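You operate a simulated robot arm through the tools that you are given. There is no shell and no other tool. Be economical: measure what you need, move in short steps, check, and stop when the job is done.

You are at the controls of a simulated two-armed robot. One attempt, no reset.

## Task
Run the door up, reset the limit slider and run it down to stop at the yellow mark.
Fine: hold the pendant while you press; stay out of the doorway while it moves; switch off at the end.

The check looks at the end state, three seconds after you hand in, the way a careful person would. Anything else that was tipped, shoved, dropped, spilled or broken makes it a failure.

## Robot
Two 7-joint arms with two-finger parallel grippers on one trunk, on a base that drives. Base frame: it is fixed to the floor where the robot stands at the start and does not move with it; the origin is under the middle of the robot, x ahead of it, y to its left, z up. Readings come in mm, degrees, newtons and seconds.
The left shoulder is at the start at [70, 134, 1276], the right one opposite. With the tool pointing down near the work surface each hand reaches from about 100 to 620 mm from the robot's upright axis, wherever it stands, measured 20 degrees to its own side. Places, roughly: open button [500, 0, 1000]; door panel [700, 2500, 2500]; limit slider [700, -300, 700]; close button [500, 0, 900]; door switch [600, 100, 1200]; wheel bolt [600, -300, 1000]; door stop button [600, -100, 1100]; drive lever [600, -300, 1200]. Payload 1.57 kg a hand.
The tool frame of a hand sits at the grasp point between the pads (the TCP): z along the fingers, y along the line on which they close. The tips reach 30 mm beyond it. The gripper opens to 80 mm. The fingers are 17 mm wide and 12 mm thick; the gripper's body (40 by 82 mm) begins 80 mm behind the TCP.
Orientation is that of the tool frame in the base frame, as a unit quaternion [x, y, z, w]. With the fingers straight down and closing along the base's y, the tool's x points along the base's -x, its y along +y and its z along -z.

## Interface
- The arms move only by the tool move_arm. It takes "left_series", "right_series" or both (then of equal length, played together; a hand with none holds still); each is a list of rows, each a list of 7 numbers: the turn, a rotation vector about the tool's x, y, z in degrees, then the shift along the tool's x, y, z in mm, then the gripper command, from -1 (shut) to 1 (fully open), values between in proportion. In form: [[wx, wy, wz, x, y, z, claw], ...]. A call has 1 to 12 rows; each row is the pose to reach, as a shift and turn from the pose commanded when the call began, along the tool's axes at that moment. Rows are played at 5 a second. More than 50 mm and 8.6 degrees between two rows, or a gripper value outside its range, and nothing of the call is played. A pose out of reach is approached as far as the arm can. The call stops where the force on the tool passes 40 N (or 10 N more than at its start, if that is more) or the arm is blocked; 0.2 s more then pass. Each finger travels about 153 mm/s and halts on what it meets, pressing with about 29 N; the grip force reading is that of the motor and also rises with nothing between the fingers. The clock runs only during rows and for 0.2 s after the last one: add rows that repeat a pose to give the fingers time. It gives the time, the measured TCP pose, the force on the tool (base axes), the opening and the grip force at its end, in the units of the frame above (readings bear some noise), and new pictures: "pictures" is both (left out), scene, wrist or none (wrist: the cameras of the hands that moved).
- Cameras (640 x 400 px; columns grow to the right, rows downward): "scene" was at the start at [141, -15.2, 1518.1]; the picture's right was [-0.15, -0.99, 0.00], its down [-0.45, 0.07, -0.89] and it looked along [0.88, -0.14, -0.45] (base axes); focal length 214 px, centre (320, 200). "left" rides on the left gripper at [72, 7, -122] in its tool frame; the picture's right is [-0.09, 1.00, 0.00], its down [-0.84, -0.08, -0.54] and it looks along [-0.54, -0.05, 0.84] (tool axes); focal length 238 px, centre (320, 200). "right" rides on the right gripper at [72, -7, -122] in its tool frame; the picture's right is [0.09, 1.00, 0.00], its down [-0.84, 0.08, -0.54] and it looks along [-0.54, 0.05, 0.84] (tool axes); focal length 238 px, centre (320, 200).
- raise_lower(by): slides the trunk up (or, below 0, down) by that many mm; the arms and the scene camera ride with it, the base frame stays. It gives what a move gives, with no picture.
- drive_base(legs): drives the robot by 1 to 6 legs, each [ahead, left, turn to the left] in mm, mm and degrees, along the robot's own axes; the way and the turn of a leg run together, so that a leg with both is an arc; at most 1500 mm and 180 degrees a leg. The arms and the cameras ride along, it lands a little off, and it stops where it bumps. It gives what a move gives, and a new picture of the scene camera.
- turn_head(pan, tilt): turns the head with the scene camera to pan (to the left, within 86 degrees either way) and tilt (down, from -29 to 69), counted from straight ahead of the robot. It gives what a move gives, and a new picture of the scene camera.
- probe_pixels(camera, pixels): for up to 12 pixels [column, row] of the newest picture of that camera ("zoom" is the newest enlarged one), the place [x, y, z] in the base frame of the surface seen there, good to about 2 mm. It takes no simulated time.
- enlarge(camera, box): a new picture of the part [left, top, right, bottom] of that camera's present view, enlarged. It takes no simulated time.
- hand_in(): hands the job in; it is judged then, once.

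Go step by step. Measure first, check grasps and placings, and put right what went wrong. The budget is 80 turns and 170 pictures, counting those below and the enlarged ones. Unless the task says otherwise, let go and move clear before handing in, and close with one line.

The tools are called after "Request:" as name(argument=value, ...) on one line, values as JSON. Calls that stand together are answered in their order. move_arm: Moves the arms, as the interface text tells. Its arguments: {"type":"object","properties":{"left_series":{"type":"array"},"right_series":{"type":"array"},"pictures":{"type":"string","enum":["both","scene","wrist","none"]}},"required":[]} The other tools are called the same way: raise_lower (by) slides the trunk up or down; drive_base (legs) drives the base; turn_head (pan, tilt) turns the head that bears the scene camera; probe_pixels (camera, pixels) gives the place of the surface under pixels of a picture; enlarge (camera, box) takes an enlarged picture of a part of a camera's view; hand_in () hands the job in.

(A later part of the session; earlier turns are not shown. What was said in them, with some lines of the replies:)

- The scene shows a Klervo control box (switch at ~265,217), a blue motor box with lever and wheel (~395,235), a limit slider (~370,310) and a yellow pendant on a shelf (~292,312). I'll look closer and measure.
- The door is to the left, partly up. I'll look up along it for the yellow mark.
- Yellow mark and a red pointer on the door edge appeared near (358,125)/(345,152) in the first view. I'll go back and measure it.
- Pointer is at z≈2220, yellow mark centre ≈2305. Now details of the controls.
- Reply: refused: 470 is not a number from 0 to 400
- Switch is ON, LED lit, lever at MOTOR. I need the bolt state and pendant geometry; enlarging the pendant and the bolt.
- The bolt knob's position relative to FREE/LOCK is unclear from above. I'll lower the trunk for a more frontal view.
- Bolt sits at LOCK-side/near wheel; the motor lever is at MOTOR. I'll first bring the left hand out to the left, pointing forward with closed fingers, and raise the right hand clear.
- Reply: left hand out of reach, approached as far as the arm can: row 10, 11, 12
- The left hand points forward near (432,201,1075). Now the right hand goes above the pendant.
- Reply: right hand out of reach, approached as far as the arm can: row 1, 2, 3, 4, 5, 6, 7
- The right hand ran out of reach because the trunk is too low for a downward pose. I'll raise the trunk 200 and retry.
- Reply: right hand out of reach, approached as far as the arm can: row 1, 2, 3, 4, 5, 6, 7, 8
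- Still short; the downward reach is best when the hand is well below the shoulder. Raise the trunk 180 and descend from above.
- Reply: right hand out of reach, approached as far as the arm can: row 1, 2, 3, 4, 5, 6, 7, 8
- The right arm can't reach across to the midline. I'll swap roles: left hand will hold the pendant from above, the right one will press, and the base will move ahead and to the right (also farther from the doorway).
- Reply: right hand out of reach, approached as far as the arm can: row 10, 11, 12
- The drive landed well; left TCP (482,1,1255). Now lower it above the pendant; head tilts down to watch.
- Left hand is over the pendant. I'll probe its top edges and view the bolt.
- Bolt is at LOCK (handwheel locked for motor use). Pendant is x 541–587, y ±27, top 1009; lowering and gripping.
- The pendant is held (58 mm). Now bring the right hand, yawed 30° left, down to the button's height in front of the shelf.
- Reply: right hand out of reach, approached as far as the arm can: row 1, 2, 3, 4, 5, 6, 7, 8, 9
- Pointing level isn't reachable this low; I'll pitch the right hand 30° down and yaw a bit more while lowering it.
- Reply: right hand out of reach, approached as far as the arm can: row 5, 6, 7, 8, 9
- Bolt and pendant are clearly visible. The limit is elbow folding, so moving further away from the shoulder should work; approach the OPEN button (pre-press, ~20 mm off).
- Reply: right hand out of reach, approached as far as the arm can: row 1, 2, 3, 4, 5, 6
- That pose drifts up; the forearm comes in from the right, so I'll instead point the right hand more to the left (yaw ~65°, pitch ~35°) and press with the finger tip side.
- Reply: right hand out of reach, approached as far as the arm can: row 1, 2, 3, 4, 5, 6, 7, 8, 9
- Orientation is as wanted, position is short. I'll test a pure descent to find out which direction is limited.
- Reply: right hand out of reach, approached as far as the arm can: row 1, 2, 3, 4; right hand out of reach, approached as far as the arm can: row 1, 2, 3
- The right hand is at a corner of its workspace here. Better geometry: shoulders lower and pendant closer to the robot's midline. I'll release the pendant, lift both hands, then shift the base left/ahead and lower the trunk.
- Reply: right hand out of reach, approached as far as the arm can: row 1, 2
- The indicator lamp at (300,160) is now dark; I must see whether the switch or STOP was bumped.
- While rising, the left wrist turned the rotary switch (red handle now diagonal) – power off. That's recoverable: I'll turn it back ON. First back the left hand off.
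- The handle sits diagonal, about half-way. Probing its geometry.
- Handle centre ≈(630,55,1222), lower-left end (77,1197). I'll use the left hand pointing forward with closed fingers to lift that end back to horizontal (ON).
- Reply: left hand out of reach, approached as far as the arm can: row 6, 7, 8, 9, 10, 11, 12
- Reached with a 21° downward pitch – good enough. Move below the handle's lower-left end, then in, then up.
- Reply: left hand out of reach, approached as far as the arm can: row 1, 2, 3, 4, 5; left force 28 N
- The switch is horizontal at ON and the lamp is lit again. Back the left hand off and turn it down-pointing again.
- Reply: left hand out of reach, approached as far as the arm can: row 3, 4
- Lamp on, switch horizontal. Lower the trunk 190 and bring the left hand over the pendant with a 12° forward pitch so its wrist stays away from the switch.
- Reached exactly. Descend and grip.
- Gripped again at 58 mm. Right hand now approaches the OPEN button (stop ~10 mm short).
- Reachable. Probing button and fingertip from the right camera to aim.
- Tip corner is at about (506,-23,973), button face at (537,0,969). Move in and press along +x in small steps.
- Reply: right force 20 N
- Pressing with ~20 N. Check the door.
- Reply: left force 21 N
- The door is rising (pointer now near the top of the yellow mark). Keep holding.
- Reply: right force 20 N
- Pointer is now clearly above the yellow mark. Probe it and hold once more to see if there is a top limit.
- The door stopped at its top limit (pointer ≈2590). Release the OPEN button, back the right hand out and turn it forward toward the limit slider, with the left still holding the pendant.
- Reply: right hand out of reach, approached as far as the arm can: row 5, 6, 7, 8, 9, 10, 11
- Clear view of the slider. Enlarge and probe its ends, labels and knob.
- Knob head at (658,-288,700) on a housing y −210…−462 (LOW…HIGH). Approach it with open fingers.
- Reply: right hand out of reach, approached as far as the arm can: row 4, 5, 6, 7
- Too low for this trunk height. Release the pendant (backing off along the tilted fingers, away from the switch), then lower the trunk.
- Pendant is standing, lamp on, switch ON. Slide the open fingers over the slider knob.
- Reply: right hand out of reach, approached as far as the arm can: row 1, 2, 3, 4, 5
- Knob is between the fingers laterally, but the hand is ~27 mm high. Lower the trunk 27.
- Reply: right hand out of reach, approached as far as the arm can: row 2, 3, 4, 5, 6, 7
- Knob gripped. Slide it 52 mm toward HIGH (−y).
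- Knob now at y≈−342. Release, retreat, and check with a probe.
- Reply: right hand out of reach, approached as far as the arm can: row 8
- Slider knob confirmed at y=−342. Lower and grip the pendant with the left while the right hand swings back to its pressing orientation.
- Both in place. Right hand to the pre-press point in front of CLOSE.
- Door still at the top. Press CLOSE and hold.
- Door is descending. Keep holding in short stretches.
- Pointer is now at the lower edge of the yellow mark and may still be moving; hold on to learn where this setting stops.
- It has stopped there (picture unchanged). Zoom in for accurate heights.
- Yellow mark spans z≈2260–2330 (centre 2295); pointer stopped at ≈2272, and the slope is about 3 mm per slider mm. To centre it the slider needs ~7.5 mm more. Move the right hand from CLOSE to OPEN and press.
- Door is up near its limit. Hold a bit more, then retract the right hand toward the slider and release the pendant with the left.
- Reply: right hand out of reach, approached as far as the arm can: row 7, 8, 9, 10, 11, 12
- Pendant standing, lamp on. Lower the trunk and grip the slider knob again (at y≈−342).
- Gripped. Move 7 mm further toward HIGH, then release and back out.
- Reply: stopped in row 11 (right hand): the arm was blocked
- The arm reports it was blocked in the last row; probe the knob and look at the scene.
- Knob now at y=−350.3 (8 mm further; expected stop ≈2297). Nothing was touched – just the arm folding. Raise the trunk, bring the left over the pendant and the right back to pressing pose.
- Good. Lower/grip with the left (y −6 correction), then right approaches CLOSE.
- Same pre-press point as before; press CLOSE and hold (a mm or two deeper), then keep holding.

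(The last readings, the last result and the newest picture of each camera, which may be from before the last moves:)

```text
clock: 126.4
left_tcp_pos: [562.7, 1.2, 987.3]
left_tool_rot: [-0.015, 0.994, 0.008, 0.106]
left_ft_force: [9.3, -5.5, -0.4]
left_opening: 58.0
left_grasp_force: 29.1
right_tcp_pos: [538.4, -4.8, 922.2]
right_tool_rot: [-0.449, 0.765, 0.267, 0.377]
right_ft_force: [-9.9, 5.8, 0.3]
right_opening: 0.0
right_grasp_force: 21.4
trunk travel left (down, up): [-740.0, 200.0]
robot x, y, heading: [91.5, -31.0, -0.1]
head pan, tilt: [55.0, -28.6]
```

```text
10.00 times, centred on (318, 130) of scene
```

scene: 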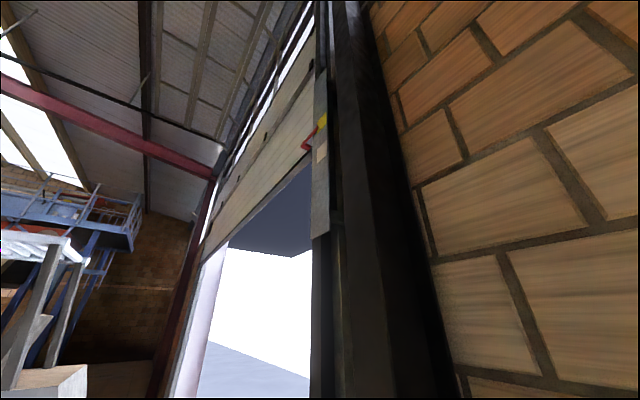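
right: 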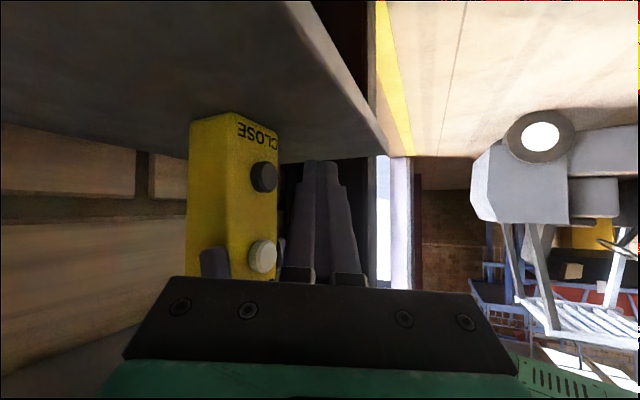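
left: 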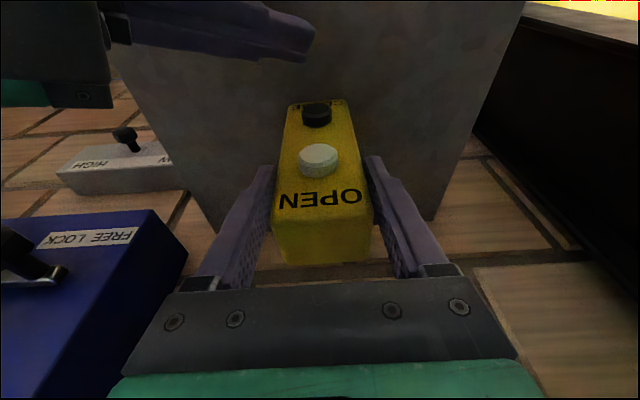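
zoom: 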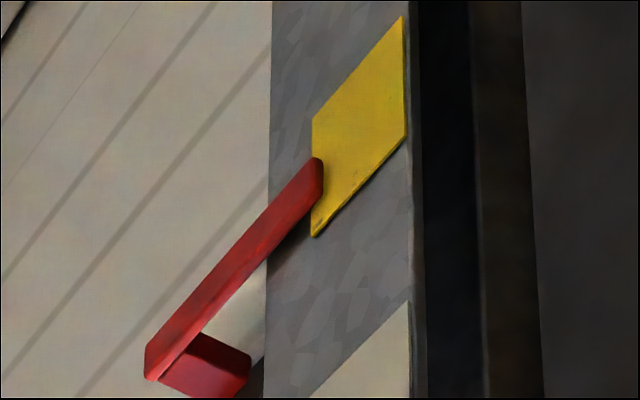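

The pointer is at ≈2279, so the slope is really ~1 mm/mm (initial 2220 ↔ −288). To centre at 2295 I need ~16 mm more slider. Repeat the proven cycle: OPEN, retract, release, lower trunk.

Request:
move_arm(right_series=[[0, 0, 0, 8.5, 15.5, -10.7, -1], [0, 0, 0, 20.3, 25.4, -26.7, -1], [0, 0, 0, -6.8, 27.4, -45.5, -1], [0, 0, 0, -34, 29.4, -64.2, -1], [0, 0, 0, -49.7, 14.7, -41.2, -1], [0, 0, 0, -51.6, 9.3, -39.1, -1], [0, 0, 0, -52.8, 5.8, -37.7, -1], [0, 0, 0, -53.4, 4, -37, -1], [0, 0, 0, -53.4, 4, -37, -1], [0, 0, 0, -53.4, 4, -37, -1], [0, 0, 0, -53.4, 4, -37, -1], [0, 0, 0, -53.4, 4, -37, -1]], pictures="none")

Request:
move_arm(right_series=[[0, 0, 0, 0, 0, 0, -1], [0, 0, 0, 0, 0, 0, -1], [0, 0, 0, 0, 0, 0, -1], [0, 0, 0, 0, 0, 0, -1], [0, 0, 0, 0, 0, 0, -1], [0, 0, 0, 0, 0, 0, -1], [0, 0, 0, 0, 0, 0, -1], [0, 0, 0, 0, 0, 0, -1], [0, 0, 0, 0, 0, 0, -1], [0, 0, 0, 0, 0, 0, -1], [0, 0, 0, 0, 0, 0, -1], [0, 0, 0, 0, 0, 0, -1]], pictures="scene")

Request:
move_arm(right_series=[[0, 0, 0, 0, 0, 0, -1], [0, 0, 0, 0, 0, 0, -1], [0, 0, 0, 6, 18, -7, -1], [0, 0, 0, 12.3, 35.5, -14, -1], [6.7, -0.5, 4.6, 33, 39, -43, -1], [13.4, -1, 9.2, 60, 41, -74, -1], [20, -1.5, 13.9, 88, 36, -106, -1], [26.7, -2, 18.5, 112, 17, -133, -1], [33.4, -2.5, 23.1, 135, -1.5, -160, -1], [40, -3, 27.8, 159, -20, -187, -1], [46.7, -3.5, 32.4, 159, -20, -187, -0.2], [53.4, -4, 37, 159, -20, -187, 0.6]], left_series=[[0, 0, 0, 0, 0, 0, -1], [0, 0, 0, 0, 0, 0, -1], [0, 0, 0, 0, 0, 0, -1], [0, 0, 0, 0, 0, 0, -1], [0, 0, 0, 0, 0, 0, 0.6], [0, 0, 0, 0, 0, 0, 1], [0, 0, 0, 0, 0, -35, 1], [0, 0, 0, 0, 0, -65, 1], [0, 0, 0, 40, 0, -95, 1], [0, 0, 0, 70, 15, -130, 1], [0, 0, 0, 85, 30, -170, 1], [0, 0, 0, 85, 40, -210, 1]], pictures="none")

Request:
raise_lower(by=-147)

```text
clock: 129.0
left_tcp_pos: [562.3, 1.5, 987.3]
left_tool_rot: [-0.014, 0.994, 0.007, 0.107]
left_ft_force: [15.9, -2.2, -3.0]
left_opening: 57.8
left_grasp_force: 28.7
right_tcp_pos: [539.1, -2.8, 987.2]
right_tool_rot: [-0.449, 0.765, 0.269, 0.376]
right_ft_force: [-16.1, 3.1, 4.4]
right_opening: 0.2
right_grasp_force: 20.9
trunk travel left (down, up): [-740.0, 200.0]
robot x, y, heading: [94.9, -30.9, -0.2]
head pan, tilt: [55.0, -28.6]
```

```text
clock: 131.6
left_tcp_pos: [561.5, 2.2, 987.5]
left_tool_rot: [-0.014, 0.994, 0.007, 0.106]
left_ft_force: [18.6, -5.3, 0.1]
left_opening: 57.9
left_grasp_force: 29.1
right_tcp_pos: [538.5, -3.6, 986.2]
right_tool_rot: [-0.449, 0.764, 0.268, 0.377]
right_ft_force: [-19.6, 4.7, -0.3]
right_opening: 0.0
right_grasp_force: 21.2
trunk travel left (down, up): [-740.0, 200.0]
robot x, y, heading: [96.9, -31.6, 0.1]
head pan, tilt: [55.0, -28.6]
```

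scene: 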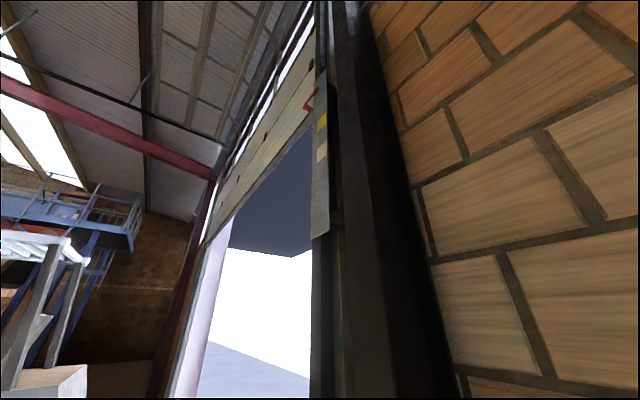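

```text
clock: 134.2
left_tcp_pos: [432.2, 35.5, 1174.4]
left_tool_rot: [-0.015, 0.994, 0.008, 0.106]
left_ft_force: [0.1, 0.1, 0.9]
left_opening: 79.9
left_grasp_force: 0.1
right_tcp_pos: [490.2, -264.6, 918.8]
right_tool_rot: [0.03, 0.887, 0.018, 0.46]
right_ft_force: [0.0, 0.0, -0.1]
right_opening: 63.9
right_grasp_force: 0.0
right hand out of reach, approached as far as the arm can: row 7, 8, 9, 10, 11, 12
trunk travel left (down, up): [-740.0, 200.0]
robot x, y, heading: [91.0, -31.7, 0.0]
head pan, tilt: [55.0, -28.6]
```

```text
clock: 135.9
left_tcp_pos: [434.5, 34.3, 1026.8]
left_tool_rot: [-0.014, 0.994, 0.008, 0.106]
left_ft_force: [0.2, 0.0, 0.0]
left_opening: 79.8
left_grasp_force: 0.1
right_tcp_pos: [490.2, -264.1, 771.6]
right_tool_rot: [0.031, 0.888, 0.018, 0.459]
right_ft_force: [1.3, -1.2, -0.5]
right_opening: 64.3
right_grasp_force: 0.1
trunk travel left (down, up): [-593.0, 347.0]
robot x, y, heading: [91.9, -28.8, -0.0]
head pan, tilt: [55.0, -28.6]
```

Door is up and everything repeats as before. Grip the knob at y≈−350.

Request:
move_arm(right_series=[[0, 0, 0, -12, -28, 31, 0.6], [0, 0, 0, -24, -56, 63, 0.6], [0, 0, 0, -36, -83.5, 94, 0.6], [0, 0, 0, -38, -83.5, 120, 0.6], [0, 0, 0, -40, -83.5, 146, 0.6], [0, 0, 0, -42, -83.5, 171, 0.6], [0, 0, 0, -42, -83.5, 171, 0.3], [0, 0, 0, -42, -83.5, 171, 0], [0, 0, 0, -42, -83.5, 171, -0.3], [0, 0, 0, -42, -83.5, 171, -1], [0, 0, 0, -42, -83.5, 171, -1]], pictures="wrist")

```text
clock: 138.3
left_tcp_pos: [432.5, 35.0, 1027.5]
left_tool_rot: [-0.015, 0.994, 0.007, 0.107]
left_ft_force: [0.7, 0.4, 0.1]
left_opening: 80.2
left_grasp_force: 0.2
right_tcp_pos: [649.7, -349.3, 701.0]
right_tool_rot: [0.029, 0.888, 0.018, 0.459]
right_ft_force: [-0.6, 0.0, -0.2]
right_opening: 31.3
right_grasp_force: 39.8
trunk travel left (down, up): [-593.0, 347.0]
robot x, y, heading: [93.5, -30.2, 0.0]
head pan, tilt: [55.0, -28.6]
```

right: 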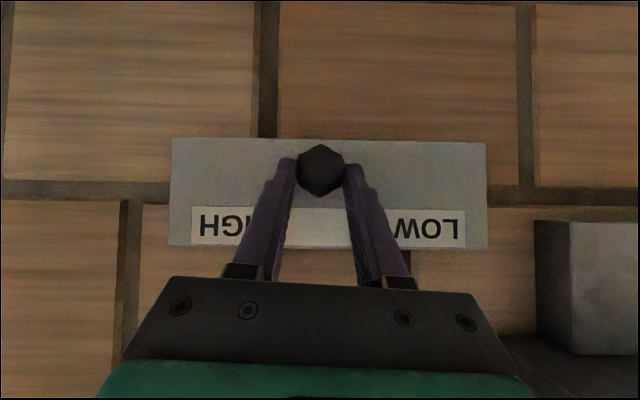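

Gripped. Slide 17 mm toward HIGH, release and back out.

Request:
move_arm(right_series=[[0, 0, 0, -0.4, -6, 0, -1], [0, 0, 0, -0.8, -12, 0, -1], [0, 0, 0, -1.2, -17, 0, -1], [0, 0, 0, -1.2, -17, 0, -1], [0, 0, 0, -1.2, -17, 0, -0.3], [0, 0, 0, -1.2, -17, 0, 0.5], [0, 0, 0, -1.2, -17, 0, 0.6], [0, 0, 0, -1.2, -17, -40, 0.6], [0, 0, 0, -1, -17, -80, 0.6], [0, 0, 0, 8, 10, -110, 0.3], [0, 0, 0, 16, 40, -135, 0], [0, 0, 0, 24, 65, -155, 0]], pictures="wrist")

```text
clock: 140.9
left_tcp_pos: [433.3, 34.1, 1027.0]
left_tool_rot: [-0.015, 0.994, 0.007, 0.106]
left_ft_force: [-0.2, -0.2, 0.0]
left_opening: 80.2
left_grasp_force: 0.1
right_tcp_pos: [520.8, -306.5, 790.1]
right_tool_rot: [-0.02, 0.883, -0.039, 0.467]
right_ft_force: [-0.2, 0.5, 0.1]
right_opening: 39.8
right_grasp_force: 0.0
trunk travel left (down, up): [-593.0, 347.0]
robot x, y, heading: [94.4, -29.3, -0.1]
head pan, tilt: [55.0, -28.6]
stopped in row 12 (right hand): the arm was blocked; the commanded pose is now the measured one
```

right: 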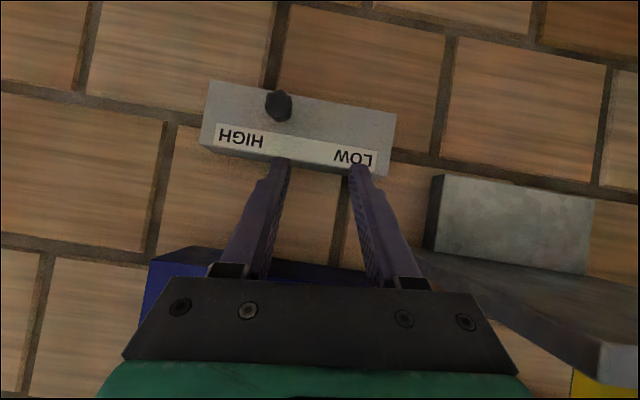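

Continue: probe the knob, raise the trunk, bring hands back.

Request:
probe_pixels(camera="right", pixels=[[278, 104], [268, 104], [288, 104]])

Request:
raise_lower(by=147)

Request:
move_arm(left_series=[[0, 0, 0, 0, -10, 40, 1], [0, 0, 0, -15, -22, 80, 1], [0, 0, 0, -45, -37, 112, 1], [0, 0, 0, -87, -37, 138, 1], [0, 0, 0, -87, -37, 138, 1], [0, 0, 0, -87, -37, 138, 1], [0, 0, 0, -87, -37, 138, 1], [0, 0, 0, -87, -37, 138, 1], [0, 0, 0, -87, -37, 138, 1]], right_series=[[-7, 0.1, -3.6, 4, 22, -9, -0.5], [-14, 0.2, -7.3, 8, 44, -19, -1], [-21, 0.2, -11, 12, 66, -28, -1], [-28, 0.3, -14.6, 16, 88, -37, -1], [-35.2, 0.4, -18.2, 21, 110, -47, -1], [-42.2, 0.5, -21.9, 25, 132, -56, -1], [-49.3, 0.5, -25.5, 29, 154, -66, -1], [-56.3, 0.6, -29.2, 33, 175, -75, -1], [-56.3, 0.6, -29.2, 33, 175, -75, -1]], pictures="wrist")

```text
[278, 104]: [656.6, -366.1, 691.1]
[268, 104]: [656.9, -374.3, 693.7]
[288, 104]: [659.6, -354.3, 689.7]
```

```text
clock: 142.7
left_tcp_pos: [433.7, 34.9, 1174.0]
left_tool_rot: [-0.014, 0.994, 0.007, 0.106]
left_ft_force: [0.1, 0.0, -0.8]
left_opening: 80.0
left_grasp_force: 0.1
right_tcp_pos: [522.1, -307.9, 938.9]
right_tool_rot: [-0.019, 0.883, -0.039, 0.468]
right_ft_force: [0.7, -0.8, -0.3]
right_opening: 40.0
right_grasp_force: 0.0
trunk travel left (down, up): [-740.0, 200.0]
robot x, y, heading: [95.5, -31.2, -0.1]
head pan, tilt: [55.0, -28.6]
```

```text
clock: 144.7
left_tcp_pos: [551.2, 0.4, 1056.5]
left_tool_rot: [-0.014, 0.994, 0.007, 0.106]
left_ft_force: [0.0, 0.3, -0.7]
left_opening: 79.9
left_grasp_force: 0.0
right_tcp_pos: [438.7, -131.2, 936.6]
right_tool_rot: [-0.448, 0.766, 0.268, 0.374]
right_ft_force: [0.7, 0.5, -0.4]
right_opening: 0.1
right_grasp_force: 20.8
trunk travel left (down, up): [-740.0, 200.0]
robot x, y, heading: [95.1, -26.9, 0.2]
head pan, tilt: [55.0, -28.6]
```

right: 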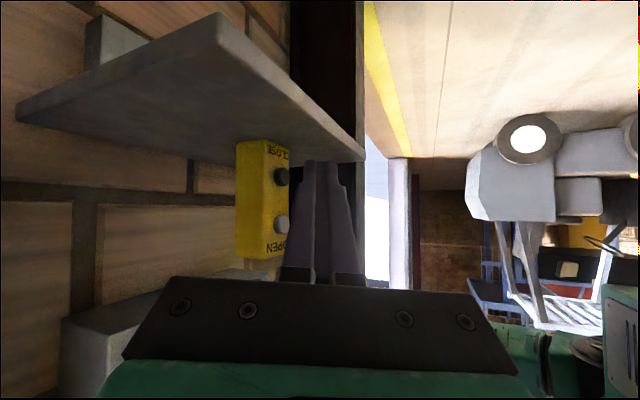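
left: 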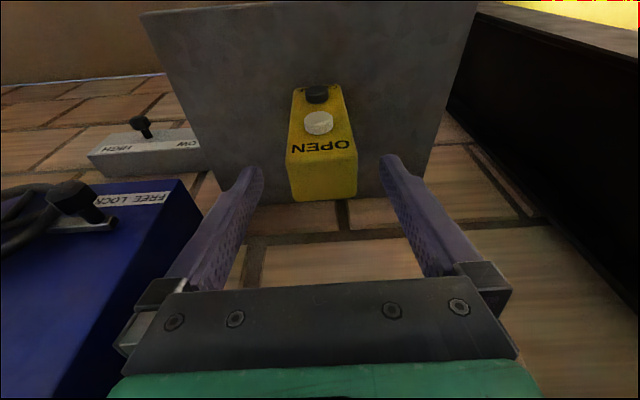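

Knob at −366.1 (expected stop ≈2294). Grip the pendant and approach CLOSE.

Request:
move_arm(left_series=[[0, 0, 0, 2, 0, 25, 1], [0, 0, 0, 3, 0, 48, 1], [0, 0, 0, 4, 0, 71, 1], [0, 0, 0, 4, 0, 71, 0.7], [0, 0, 0, 4, 0, 71, 0.5], [0, 0, 0, 4, 0, 71, 0.3], [0, 0, 0, 4, 0, 71, -1], [0, 0, 0, 4, 0, 71, -1], [0, 0, 0, 4, 0, 71, -1], [0, 0, 0, 4, 0, 71, -1], [0, 0, 0, 4, 0, 71, -1], [0, 0, 0, 4, 0, 71, -1]], right_series=[[0, 0, 0, 0, 0, 0, -1], [0, 0, 0, 0, 0, 0, -1], [0, 0, 0, 0, 0, 0, -1], [0, 0, 0, 0, 0, 0, -1], [0, 0, 0, 0, 0, 0, -1], [0, 0, 0, 0, 0, 0, -1], [0, 0, 0, 0, 0, 0, -1], [0, 0, 0, -14, 0, 28, -1], [0, 0, 0, -28, 0, 55, -1], [0, 0, 0, -42, 0, 83, -1], [0, 0, 0, -56, 0, 109, -1], [0, 0, 0, -56, 0, 109, -1]], pictures="wrist")

```text
clock: 147.3
left_tcp_pos: [562.1, 3.1, 985.3]
left_tool_rot: [-0.014, 0.994, 0.008, 0.106]
left_ft_force: [-0.2, 1.0, 1.2]
left_opening: 57.8
left_grasp_force: 28.6
right_tcp_pos: [493.9, -23.4, 919.0]
right_tool_rot: [-0.448, 0.766, 0.267, 0.376]
right_ft_force: [0.5, -0.4, 0.2]
right_opening: 0.1
right_grasp_force: 21.4
trunk travel left (down, up): [-740.0, 200.0]
robot x, y, heading: [91.2, -28.8, 0.2]
head pan, tilt: [55.0, -28.6]
```

right: 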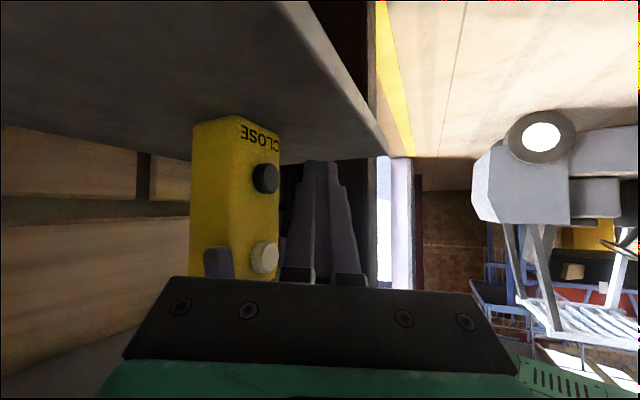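
left: 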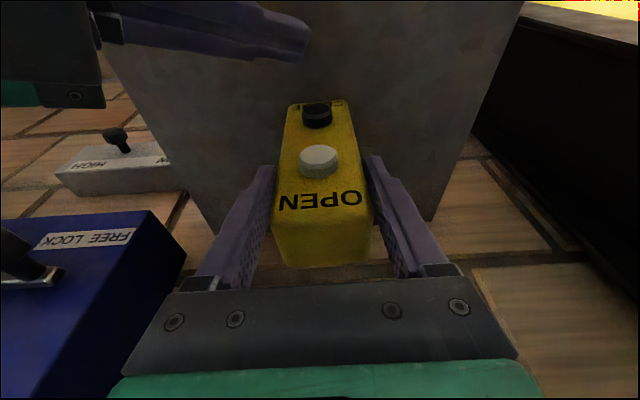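

Same pose as before. Press CLOSE and hold until it stops.

Request:
move_arm(right_series=[[0, 0, 0, -9, -8, 11, -1], [0, 0, 0, -20, -16.5, 22, -1], [0, 0, 0, -22, -21, 23.5, -1], [0, 0, 0, -23.5, -25, 25.5, -1], [0, 0, 0, -24.5, -29, 27, -1], [0, 0, 0, -24.5, -30.5, 27.5, -1], [0, 0, 0, -24.5, -30.5, 27.5, -1], [0, 0, 0, -24.5, -30.5, 27.5, -1], [0, 0, 0, -24.5, -30.5, 27.5, -1], [0, 0, 0, -24.5, -30.5, 27.5, -1], [0, 0, 0, -24.5, -30.5, 27.5, -1], [0, 0, 0, -24.5, -30.5, 27.5, -1]], pictures="none")

Request:
move_arm(right_series=[[0, 0, 0, 0, 0, 0, -1], [0, 0, 0, 0, 0, 0, -1], [0, 0, 0, 0, 0, 0, -1], [0, 0, 0, 0, 0, 0, -1], [0, 0, 0, 0, 0, 0, -1], [0, 0, 0, 0, 0, 0, -1], [0, 0, 0, 0, 0, 0, -1], [0, 0, 0, 0, 0, 0, -1], [0, 0, 0, 0, 0, 0, -1], [0, 0, 0, 0, 0, 0, -1], [0, 0, 0, 0, 0, 0, -1], [0, 0, 0, 0, 0, 0, -1]], pictures="none")

Request:
move_arm(right_series=[[0, 0, 0, 0, 0, 0, -1], [0, 0, 0, 0, 0, 0, -1], [0, 0, 0, 0, 0, 0, -1], [0, 0, 0, 0, 0, 0, -1], [0, 0, 0, 0, 0, 0, -1]], pictures="scene")

Request:
enlarge(camera="scene", box=[296, 90, 344, 170])

Request:
probe_pixels(camera="zoom", pixels=[[304, 185], [304, 178], [308, 174], [300, 186], [296, 195], [290, 200], [285, 208], [270, 222], [309, 160], [309, 212]])

```text
clock: 149.9
left_tcp_pos: [562.2, 4.0, 986.4]
left_tool_rot: [-0.014, 0.994, 0.008, 0.107]
left_ft_force: [11.4, -5.7, 0.7]
left_opening: 57.7
left_grasp_force: 29.3
right_tcp_pos: [538.9, -4.0, 921.8]
right_tool_rot: [-0.448, 0.766, 0.267, 0.376]
right_ft_force: [-11.6, 5.5, 0.7]
right_opening: 0.0
right_grasp_force: 21.3
trunk travel left (down, up): [-740.0, 200.0]
robot x, y, heading: [89.6, -30.7, 0.2]
head pan, tilt: [55.0, -28.6]
```

```text
clock: 152.5
left_tcp_pos: [561.9, 3.3, 986.4]
left_tool_rot: [-0.014, 0.994, 0.008, 0.106]
left_ft_force: [10.7, -5.5, 0.5]
left_opening: 57.9
left_grasp_force: 29.0
right_tcp_pos: [538.2, -4.2, 923.2]
right_tool_rot: [-0.447, 0.767, 0.267, 0.375]
right_ft_force: [-10.5, 5.0, 1.3]
right_opening: 0.0
right_grasp_force: 22.0
trunk travel left (down, up): [-740.0, 200.0]
robot x, y, heading: [90.4, -28.4, 0.0]
head pan, tilt: [55.0, -28.6]
```

```text
clock: 153.7
left_tcp_pos: [562.2, 2.4, 986.6]
left_tool_rot: [-0.014, 0.994, 0.007, 0.106]
left_ft_force: [10.2, -5.7, -0.1]
left_opening: 58.0
left_grasp_force: 28.8
right_tcp_pos: [537.8, -4.1, 921.6]
right_tool_rot: [-0.448, 0.766, 0.267, 0.375]
right_ft_force: [-11.2, 3.9, 1.8]
right_opening: 0.0
right_grasp_force: 21.2
trunk travel left (down, up): [-740.0, 200.0]
robot x, y, heading: [94.0, -31.9, 0.1]
head pan, tilt: [55.0, -28.6]
```

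scene: 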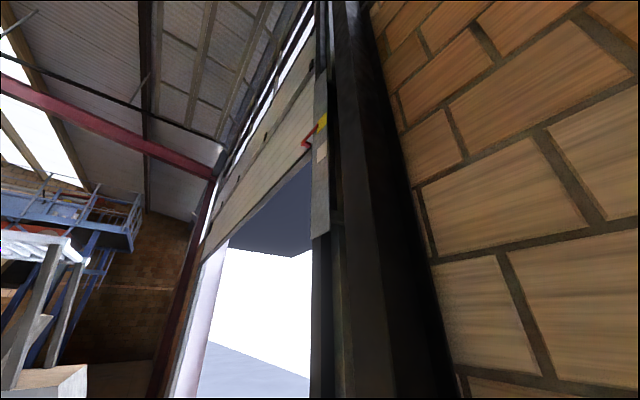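

```text
5.00 times, centred on (320, 130) of scene
```

zoom: 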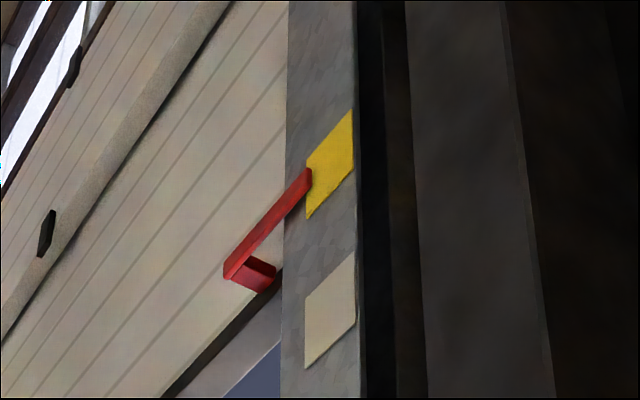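

```text
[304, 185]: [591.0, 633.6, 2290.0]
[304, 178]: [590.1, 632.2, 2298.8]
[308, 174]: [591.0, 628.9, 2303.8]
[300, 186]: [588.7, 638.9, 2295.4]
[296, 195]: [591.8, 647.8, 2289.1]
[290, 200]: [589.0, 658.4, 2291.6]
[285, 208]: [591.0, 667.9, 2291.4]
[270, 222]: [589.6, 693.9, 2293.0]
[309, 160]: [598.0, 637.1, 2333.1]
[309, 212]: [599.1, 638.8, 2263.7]
```

The pointer sits at ≈2294 with the mark centred at ≈2296 – good. Release the button, retract the right hand, release the pendant and back off.

Request:
move_arm(right_series=[[0, 0, 0, 8.5, 15.5, -10.7, -1], [0, 0, 0, 20.3, 25.4, -26.7, -1], [0, 0, 0, 34, 27, -55, -1], [0, 0, 0, 48, 28, -84, -1], [0, 0, 0, 62, 29, -112, -1], [0, 0, 0, 75, 30, -140, -1], [0, 0, 0, 75, 30, -140, -1], [0, 0, 0, 75, 30, -140, -1], [0, 0, 0, 75, 30, -140, -1], [0, 0, 0, 75, 30, -140, -1], [0, 0, 0, 75, 30, -140, -1], [0, 0, 0, 75, 30, -140, -1]], left_series=[[0, 0, 0, 0, 0, 0, -1], [0, 0, 0, 0, 0, 0, -1], [0, 0, 0, 0, 0, 0, -1], [0, 0, 0, 0, 0, 0, -1], [0, 0, 0, 0, 0, 0, 0.6], [0, 0, 0, 0, 0, 0, 1], [0, 0, 0, 0, 0, -35, 1], [0, 0, 0, 0, 0, -65, 1], [0, 0, 0, 40, 0, -95, 1], [0, 0, 0, 70, 15, -130, 1], [0, 0, 0, 85, 30, -170, 1], [0, 0, 0, 85, 40, -210, 1]], pictures="none")

Request:
turn_head(pan=5, tilt=25)

```text
clock: 156.3
left_tcp_pos: [429.8, 38.4, 1173.8]
left_tool_rot: [-0.015, 0.994, 0.009, 0.108]
left_ft_force: [-1.0, 0.0, -0.5]
left_opening: 80.1
left_grasp_force: 0.2
right_tcp_pos: [438.4, -130.0, 947.4]
right_tool_rot: [-0.447, 0.766, 0.266, 0.376]
right_ft_force: [0.0, -0.1, -0.4]
right_opening: 0.1
right_grasp_force: 21.0
trunk travel left (down, up): [-740.0, 200.0]
robot x, y, heading: [92.8, -30.8, 0.3]
head pan, tilt: [55.0, -28.6]
```

```text
clock: 157.5
left_tcp_pos: [431.0, 37.9, 1173.4]
left_tool_rot: [-0.013, 0.994, 0.007, 0.106]
left_ft_force: [0.1, 0.5, -0.1]
left_opening: 79.9
left_grasp_force: 0.0
right_tcp_pos: [439.7, -131.0, 947.5]
right_tool_rot: [-0.447, 0.767, 0.266, 0.375]
right_ft_force: [0.5, -0.2, -0.7]
right_opening: 0.1
right_grasp_force: 21.0
trunk travel left (down, up): [-740.0, 200.0]
robot x, y, heading: [90.5, -29.0, -0.2]
head pan, tilt: [5.0, 25.0]
```

scene: 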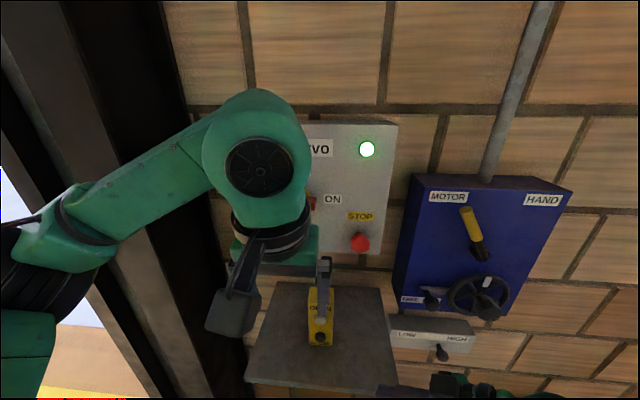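

Pendant stands free. Now point the left hand forward (fingers closed) up-left of the switch handle.

Request:
move_arm(left_series=[[0, -7, 0, -12, 5, -7, 0.5], [0, -14, 0, -24, 9, -14, 0], [0, -21, 0, -36, 14, -20, -0.5], [0, -28, 0, -48, 19, -27, -1], [0, -35, 0, -60, 24, -34, -1], [0, -42, 0, -73, 28, -41, -1], [0, -49, 0, -85, 33, -48, -1], [0, -56, 0, -97, 38, -54, -1], [0, -63, 0, -109, 42, -61, -1], [0, -70, 0, -121, 47, -68, -1], [0, -70, 0, -121, 47, -68, -1]], pictures="both")

```text
clock: 159.9
left_tcp_pos: [534.2, 85.4, 1266.1]
left_tool_rot: [-0.007, 0.753, 0.015, 0.658]
left_ft_force: [0.4, -0.3, 0.5]
left_opening: 0.0
left_grasp_force: 21.3
right_tcp_pos: [439.7, -131.4, 946.5]
right_tool_rot: [-0.448, 0.767, 0.267, 0.375]
right_ft_force: [-0.1, -0.4, 0.3]
right_opening: 0.0
right_grasp_force: 20.9
trunk travel left (down, up): [-740.0, 200.0]
robot x, y, heading: [96.0, -31.9, 0.1]
head pan, tilt: [5.0, 25.0]
```

scene: 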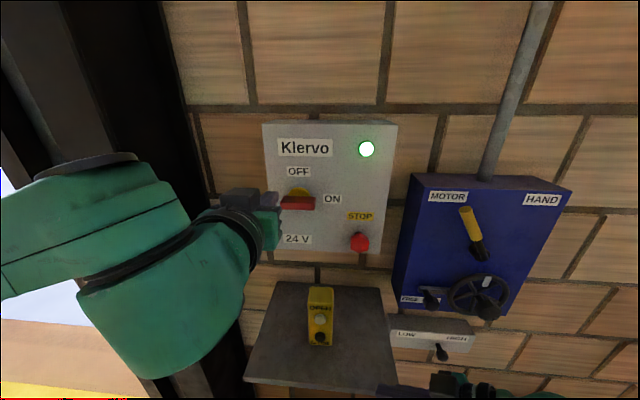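
left: 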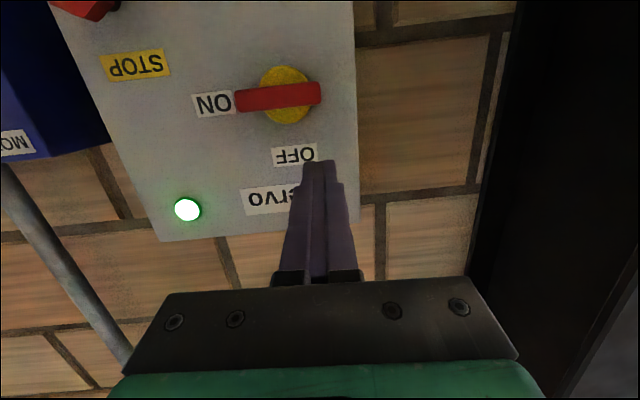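

Good pose. Probe the handle's ends precisely.

Request:
probe_pixels(camera="left", pixels=[[316, 93], [300, 96], [278, 98], [250, 100], [238, 101], [300, 87], [300, 104], [288, 118], [285, 70]])

```text
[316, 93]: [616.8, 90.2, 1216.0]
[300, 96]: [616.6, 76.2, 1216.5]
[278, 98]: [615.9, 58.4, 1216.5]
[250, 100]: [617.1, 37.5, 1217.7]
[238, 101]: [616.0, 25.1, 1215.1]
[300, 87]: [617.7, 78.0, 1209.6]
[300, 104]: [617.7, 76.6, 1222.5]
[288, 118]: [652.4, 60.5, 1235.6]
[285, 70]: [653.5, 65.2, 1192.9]
```

Handle centre (y 57, z 1216), left end y 91. Push the left end down along an arc to the vertical OFF position.

Request:
move_arm(left_series=[[0, 0, 0, -4.8, -2, 35.7, -1], [0, 0, 0, 0.3, -3, 72.7, -1], [0, 0, 0, 19, -3, 75.3, -1], [0, 0, 0, 27, 0, 76.4, -1], [0, 0, 0, 35.5, 2, 77.5, -1], [0, 0, 0, 44, 1.4, 78.6, -1], [0, 0, 0, 52, -1.4, 79.7, -1], [0, 0, 0, 59, -6, 80.6, -1], [0, 0, 0, 64.2, -11, 81.4, -1], [0, 0, 0, 64.7, -14, 81.4, -1], [0, 0, 0, 64.7, -14, 81.4, -1]], pictures="both")

```text
clock: 162.3
left_tcp_pos: [606.1, 77.9, 1192.3]
left_tool_rot: [-0.008, 0.754, 0.013, 0.657]
left_ft_force: [-1.5, 7.5, 3.5]
left_opening: 0.1
left_grasp_force: 21.6
right_tcp_pos: [438.7, -128.5, 947.4]
right_tool_rot: [-0.448, 0.767, 0.265, 0.374]
right_ft_force: [0.3, -0.6, 0.4]
right_opening: 0.0
right_grasp_force: 21.7
trunk travel left (down, up): [-740.0, 200.0]
robot x, y, heading: [95.1, -32.6, 0.2]
head pan, tilt: [5.0, 25.0]
```

scene: 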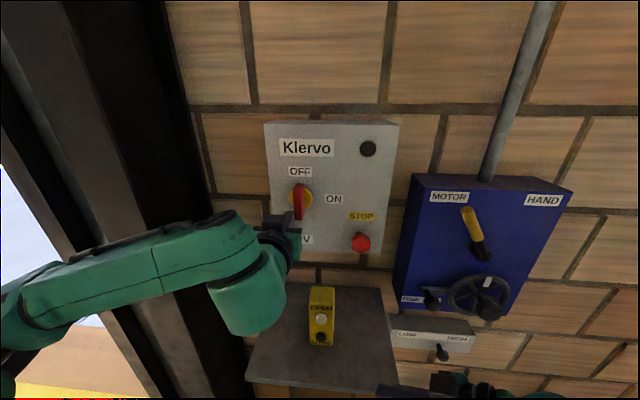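
left: 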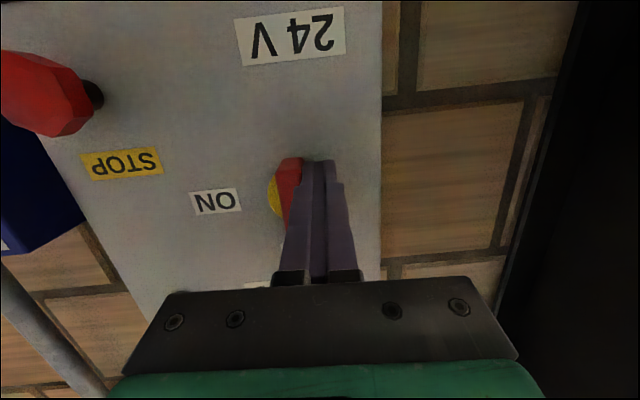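

The handle is vertical and the lamp is out. One small extra nudge, then withdraw.

Request:
move_arm(left_series=[[0, 0, 0, 0, -4, 0, -1], [0, 0, 0, 0, -4, 0, -1], [0, 0, 0, 0, 10, 0, -1], [0, 0, 0, 0, 12, -40, -1], [0, 0, 0, 0, 20, -80, -1], [0, 0, 0, 0, 40, -100, -1]], pictures="both")

Request:
enlarge(camera="scene", box=[230, 100, 410, 260])

Request:
turn_head(pan=55, tilt=-29)

Request:
turn_head(pan=-15, tilt=40)

```text
clock: 163.7
left_tcp_pos: [530.8, 76.4, 1202.8]
left_tool_rot: [0.012, 0.753, 0.005, 0.658]
left_ft_force: [-0.1, 0.3, 0.5]
left_opening: 0.0
left_grasp_force: 21.7
left hand out of reach, approached as far as the arm can: row 5, 6
right_tcp_pos: [439.4, -131.9, 945.4]
right_tool_rot: [-0.448, 0.766, 0.268, 0.375]
right_ft_force: [-0.1, 0.4, 0.1]
right_opening: 0.2
right_grasp_force: 21.0
trunk travel left (down, up): [-740.0, 200.0]
robot x, y, heading: [94.8, -31.9, -0.1]
head pan, tilt: [5.0, 25.0]
```

scene: 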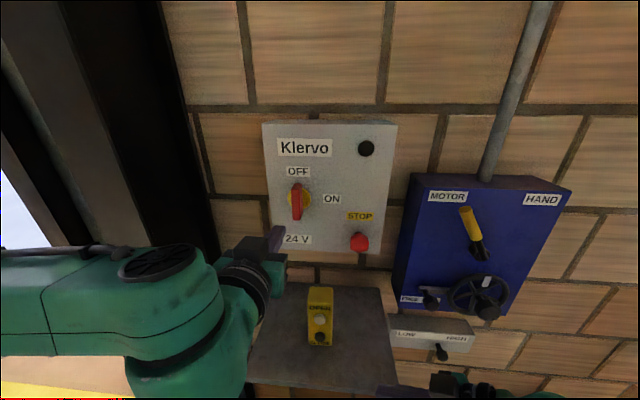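
left: 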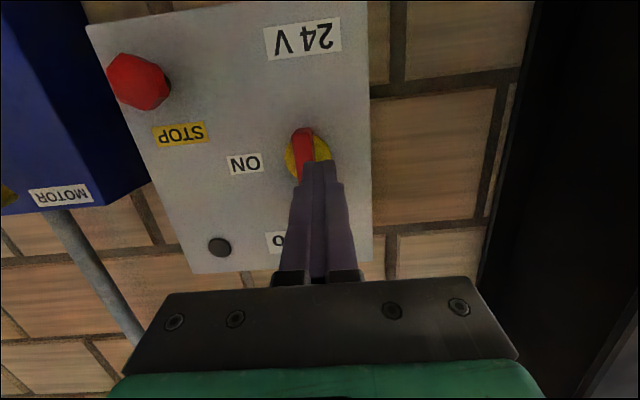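

```text
2.50 times, centred on (320, 180) of scene
```

zoom: 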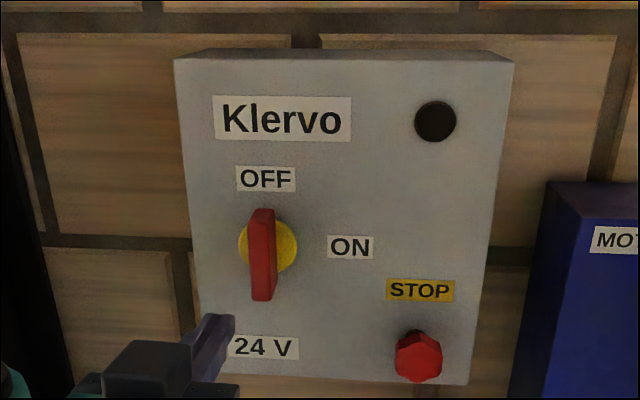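

```text
clock: 164.9
left_tcp_pos: [529.7, 79.9, 1202.5]
left_tool_rot: [0.011, 0.752, 0.006, 0.659]
left_ft_force: [-0.2, 0.3, 0.8]
left_opening: 0.1
left_grasp_force: 21.0
right_tcp_pos: [440.3, -130.6, 946.5]
right_tool_rot: [-0.447, 0.767, 0.266, 0.376]
right_ft_force: [1.2, -0.4, -0.2]
right_opening: 0.0
right_grasp_force: 21.9
trunk travel left (down, up): [-740.0, 200.0]
robot x, y, heading: [95.1, -31.8, -0.2]
head pan, tilt: [55.0, -28.6]
```

scene: 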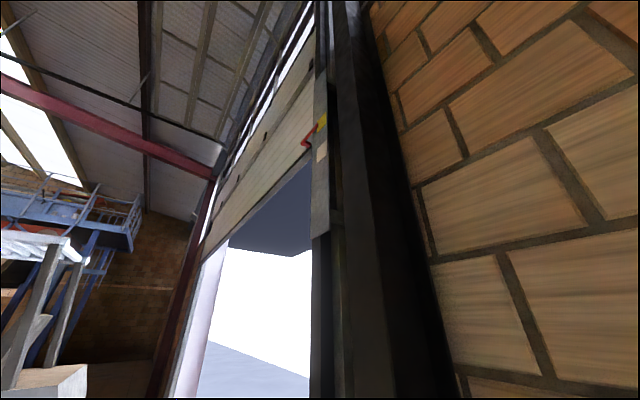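

```text
clock: 166.3
left_tcp_pos: [529.0, 78.8, 1202.4]
left_tool_rot: [0.011, 0.752, 0.005, 0.659]
left_ft_force: [0.2, 0.6, 0.2]
left_opening: 0.0
left_grasp_force: 21.2
right_tcp_pos: [439.0, -130.3, 946.3]
right_tool_rot: [-0.448, 0.766, 0.267, 0.375]
right_ft_force: [-0.1, 0.4, 0.1]
right_opening: 0.0
right_grasp_force: 21.8
trunk travel left (down, up): [-740.0, 200.0]
robot x, y, heading: [95.6, -30.8, -0.1]
head pan, tilt: [-15.0, 40.0]
```

scene: 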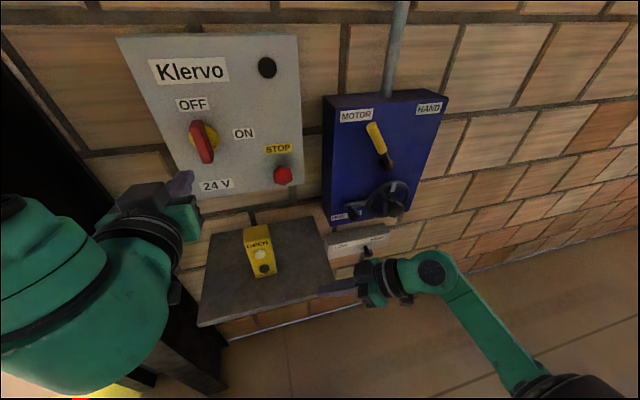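

The switch is at OFF with the lamp dark, the pointer is on the yellow mark and the pendant stands on its shelf. I'll back the robot off slightly and hand in.

Request:
drive_base(legs=[[-90, 0, 0]])

Request:
hand_in()

```text
clock: 167.4
left_tcp_pos: [442.8, 77.7, 1201.5]
left_tool_rot: [0.012, 0.753, 0.005, 0.658]
left_ft_force: [-0.9, 0.9, 0.2]
left_opening: 0.1
left_grasp_force: 21.1
right_tcp_pos: [351.4, -132.6, 946.6]
right_tool_rot: [-0.447, 0.766, 0.268, 0.375]
right_ft_force: [0.0, -0.1, -0.5]
right_opening: 0.0
right_grasp_force: 21.0
trunk travel left (down, up): [-740.0, 200.0]
robot x, y, heading: [6.0, -29.5, 0.1]
head pan, tilt: [-15.0, 40.0]
```

scene: 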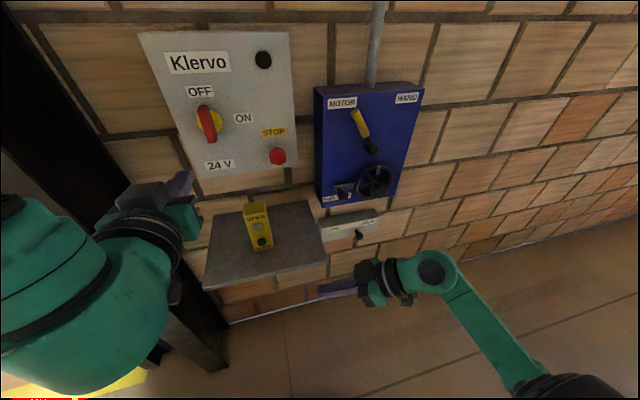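

```text
The job is handed in.
```

The door was run up, the limit slider was reset, and the door now stops at the yellow mark (pointer about 2294 mm, mark centre about 2296 mm). The power is off and the pendant is standing on its shelf. It took three up-and-down runs to set the slider. Early on the left wrist knocked the power switch off; I turned it back on before running the door.
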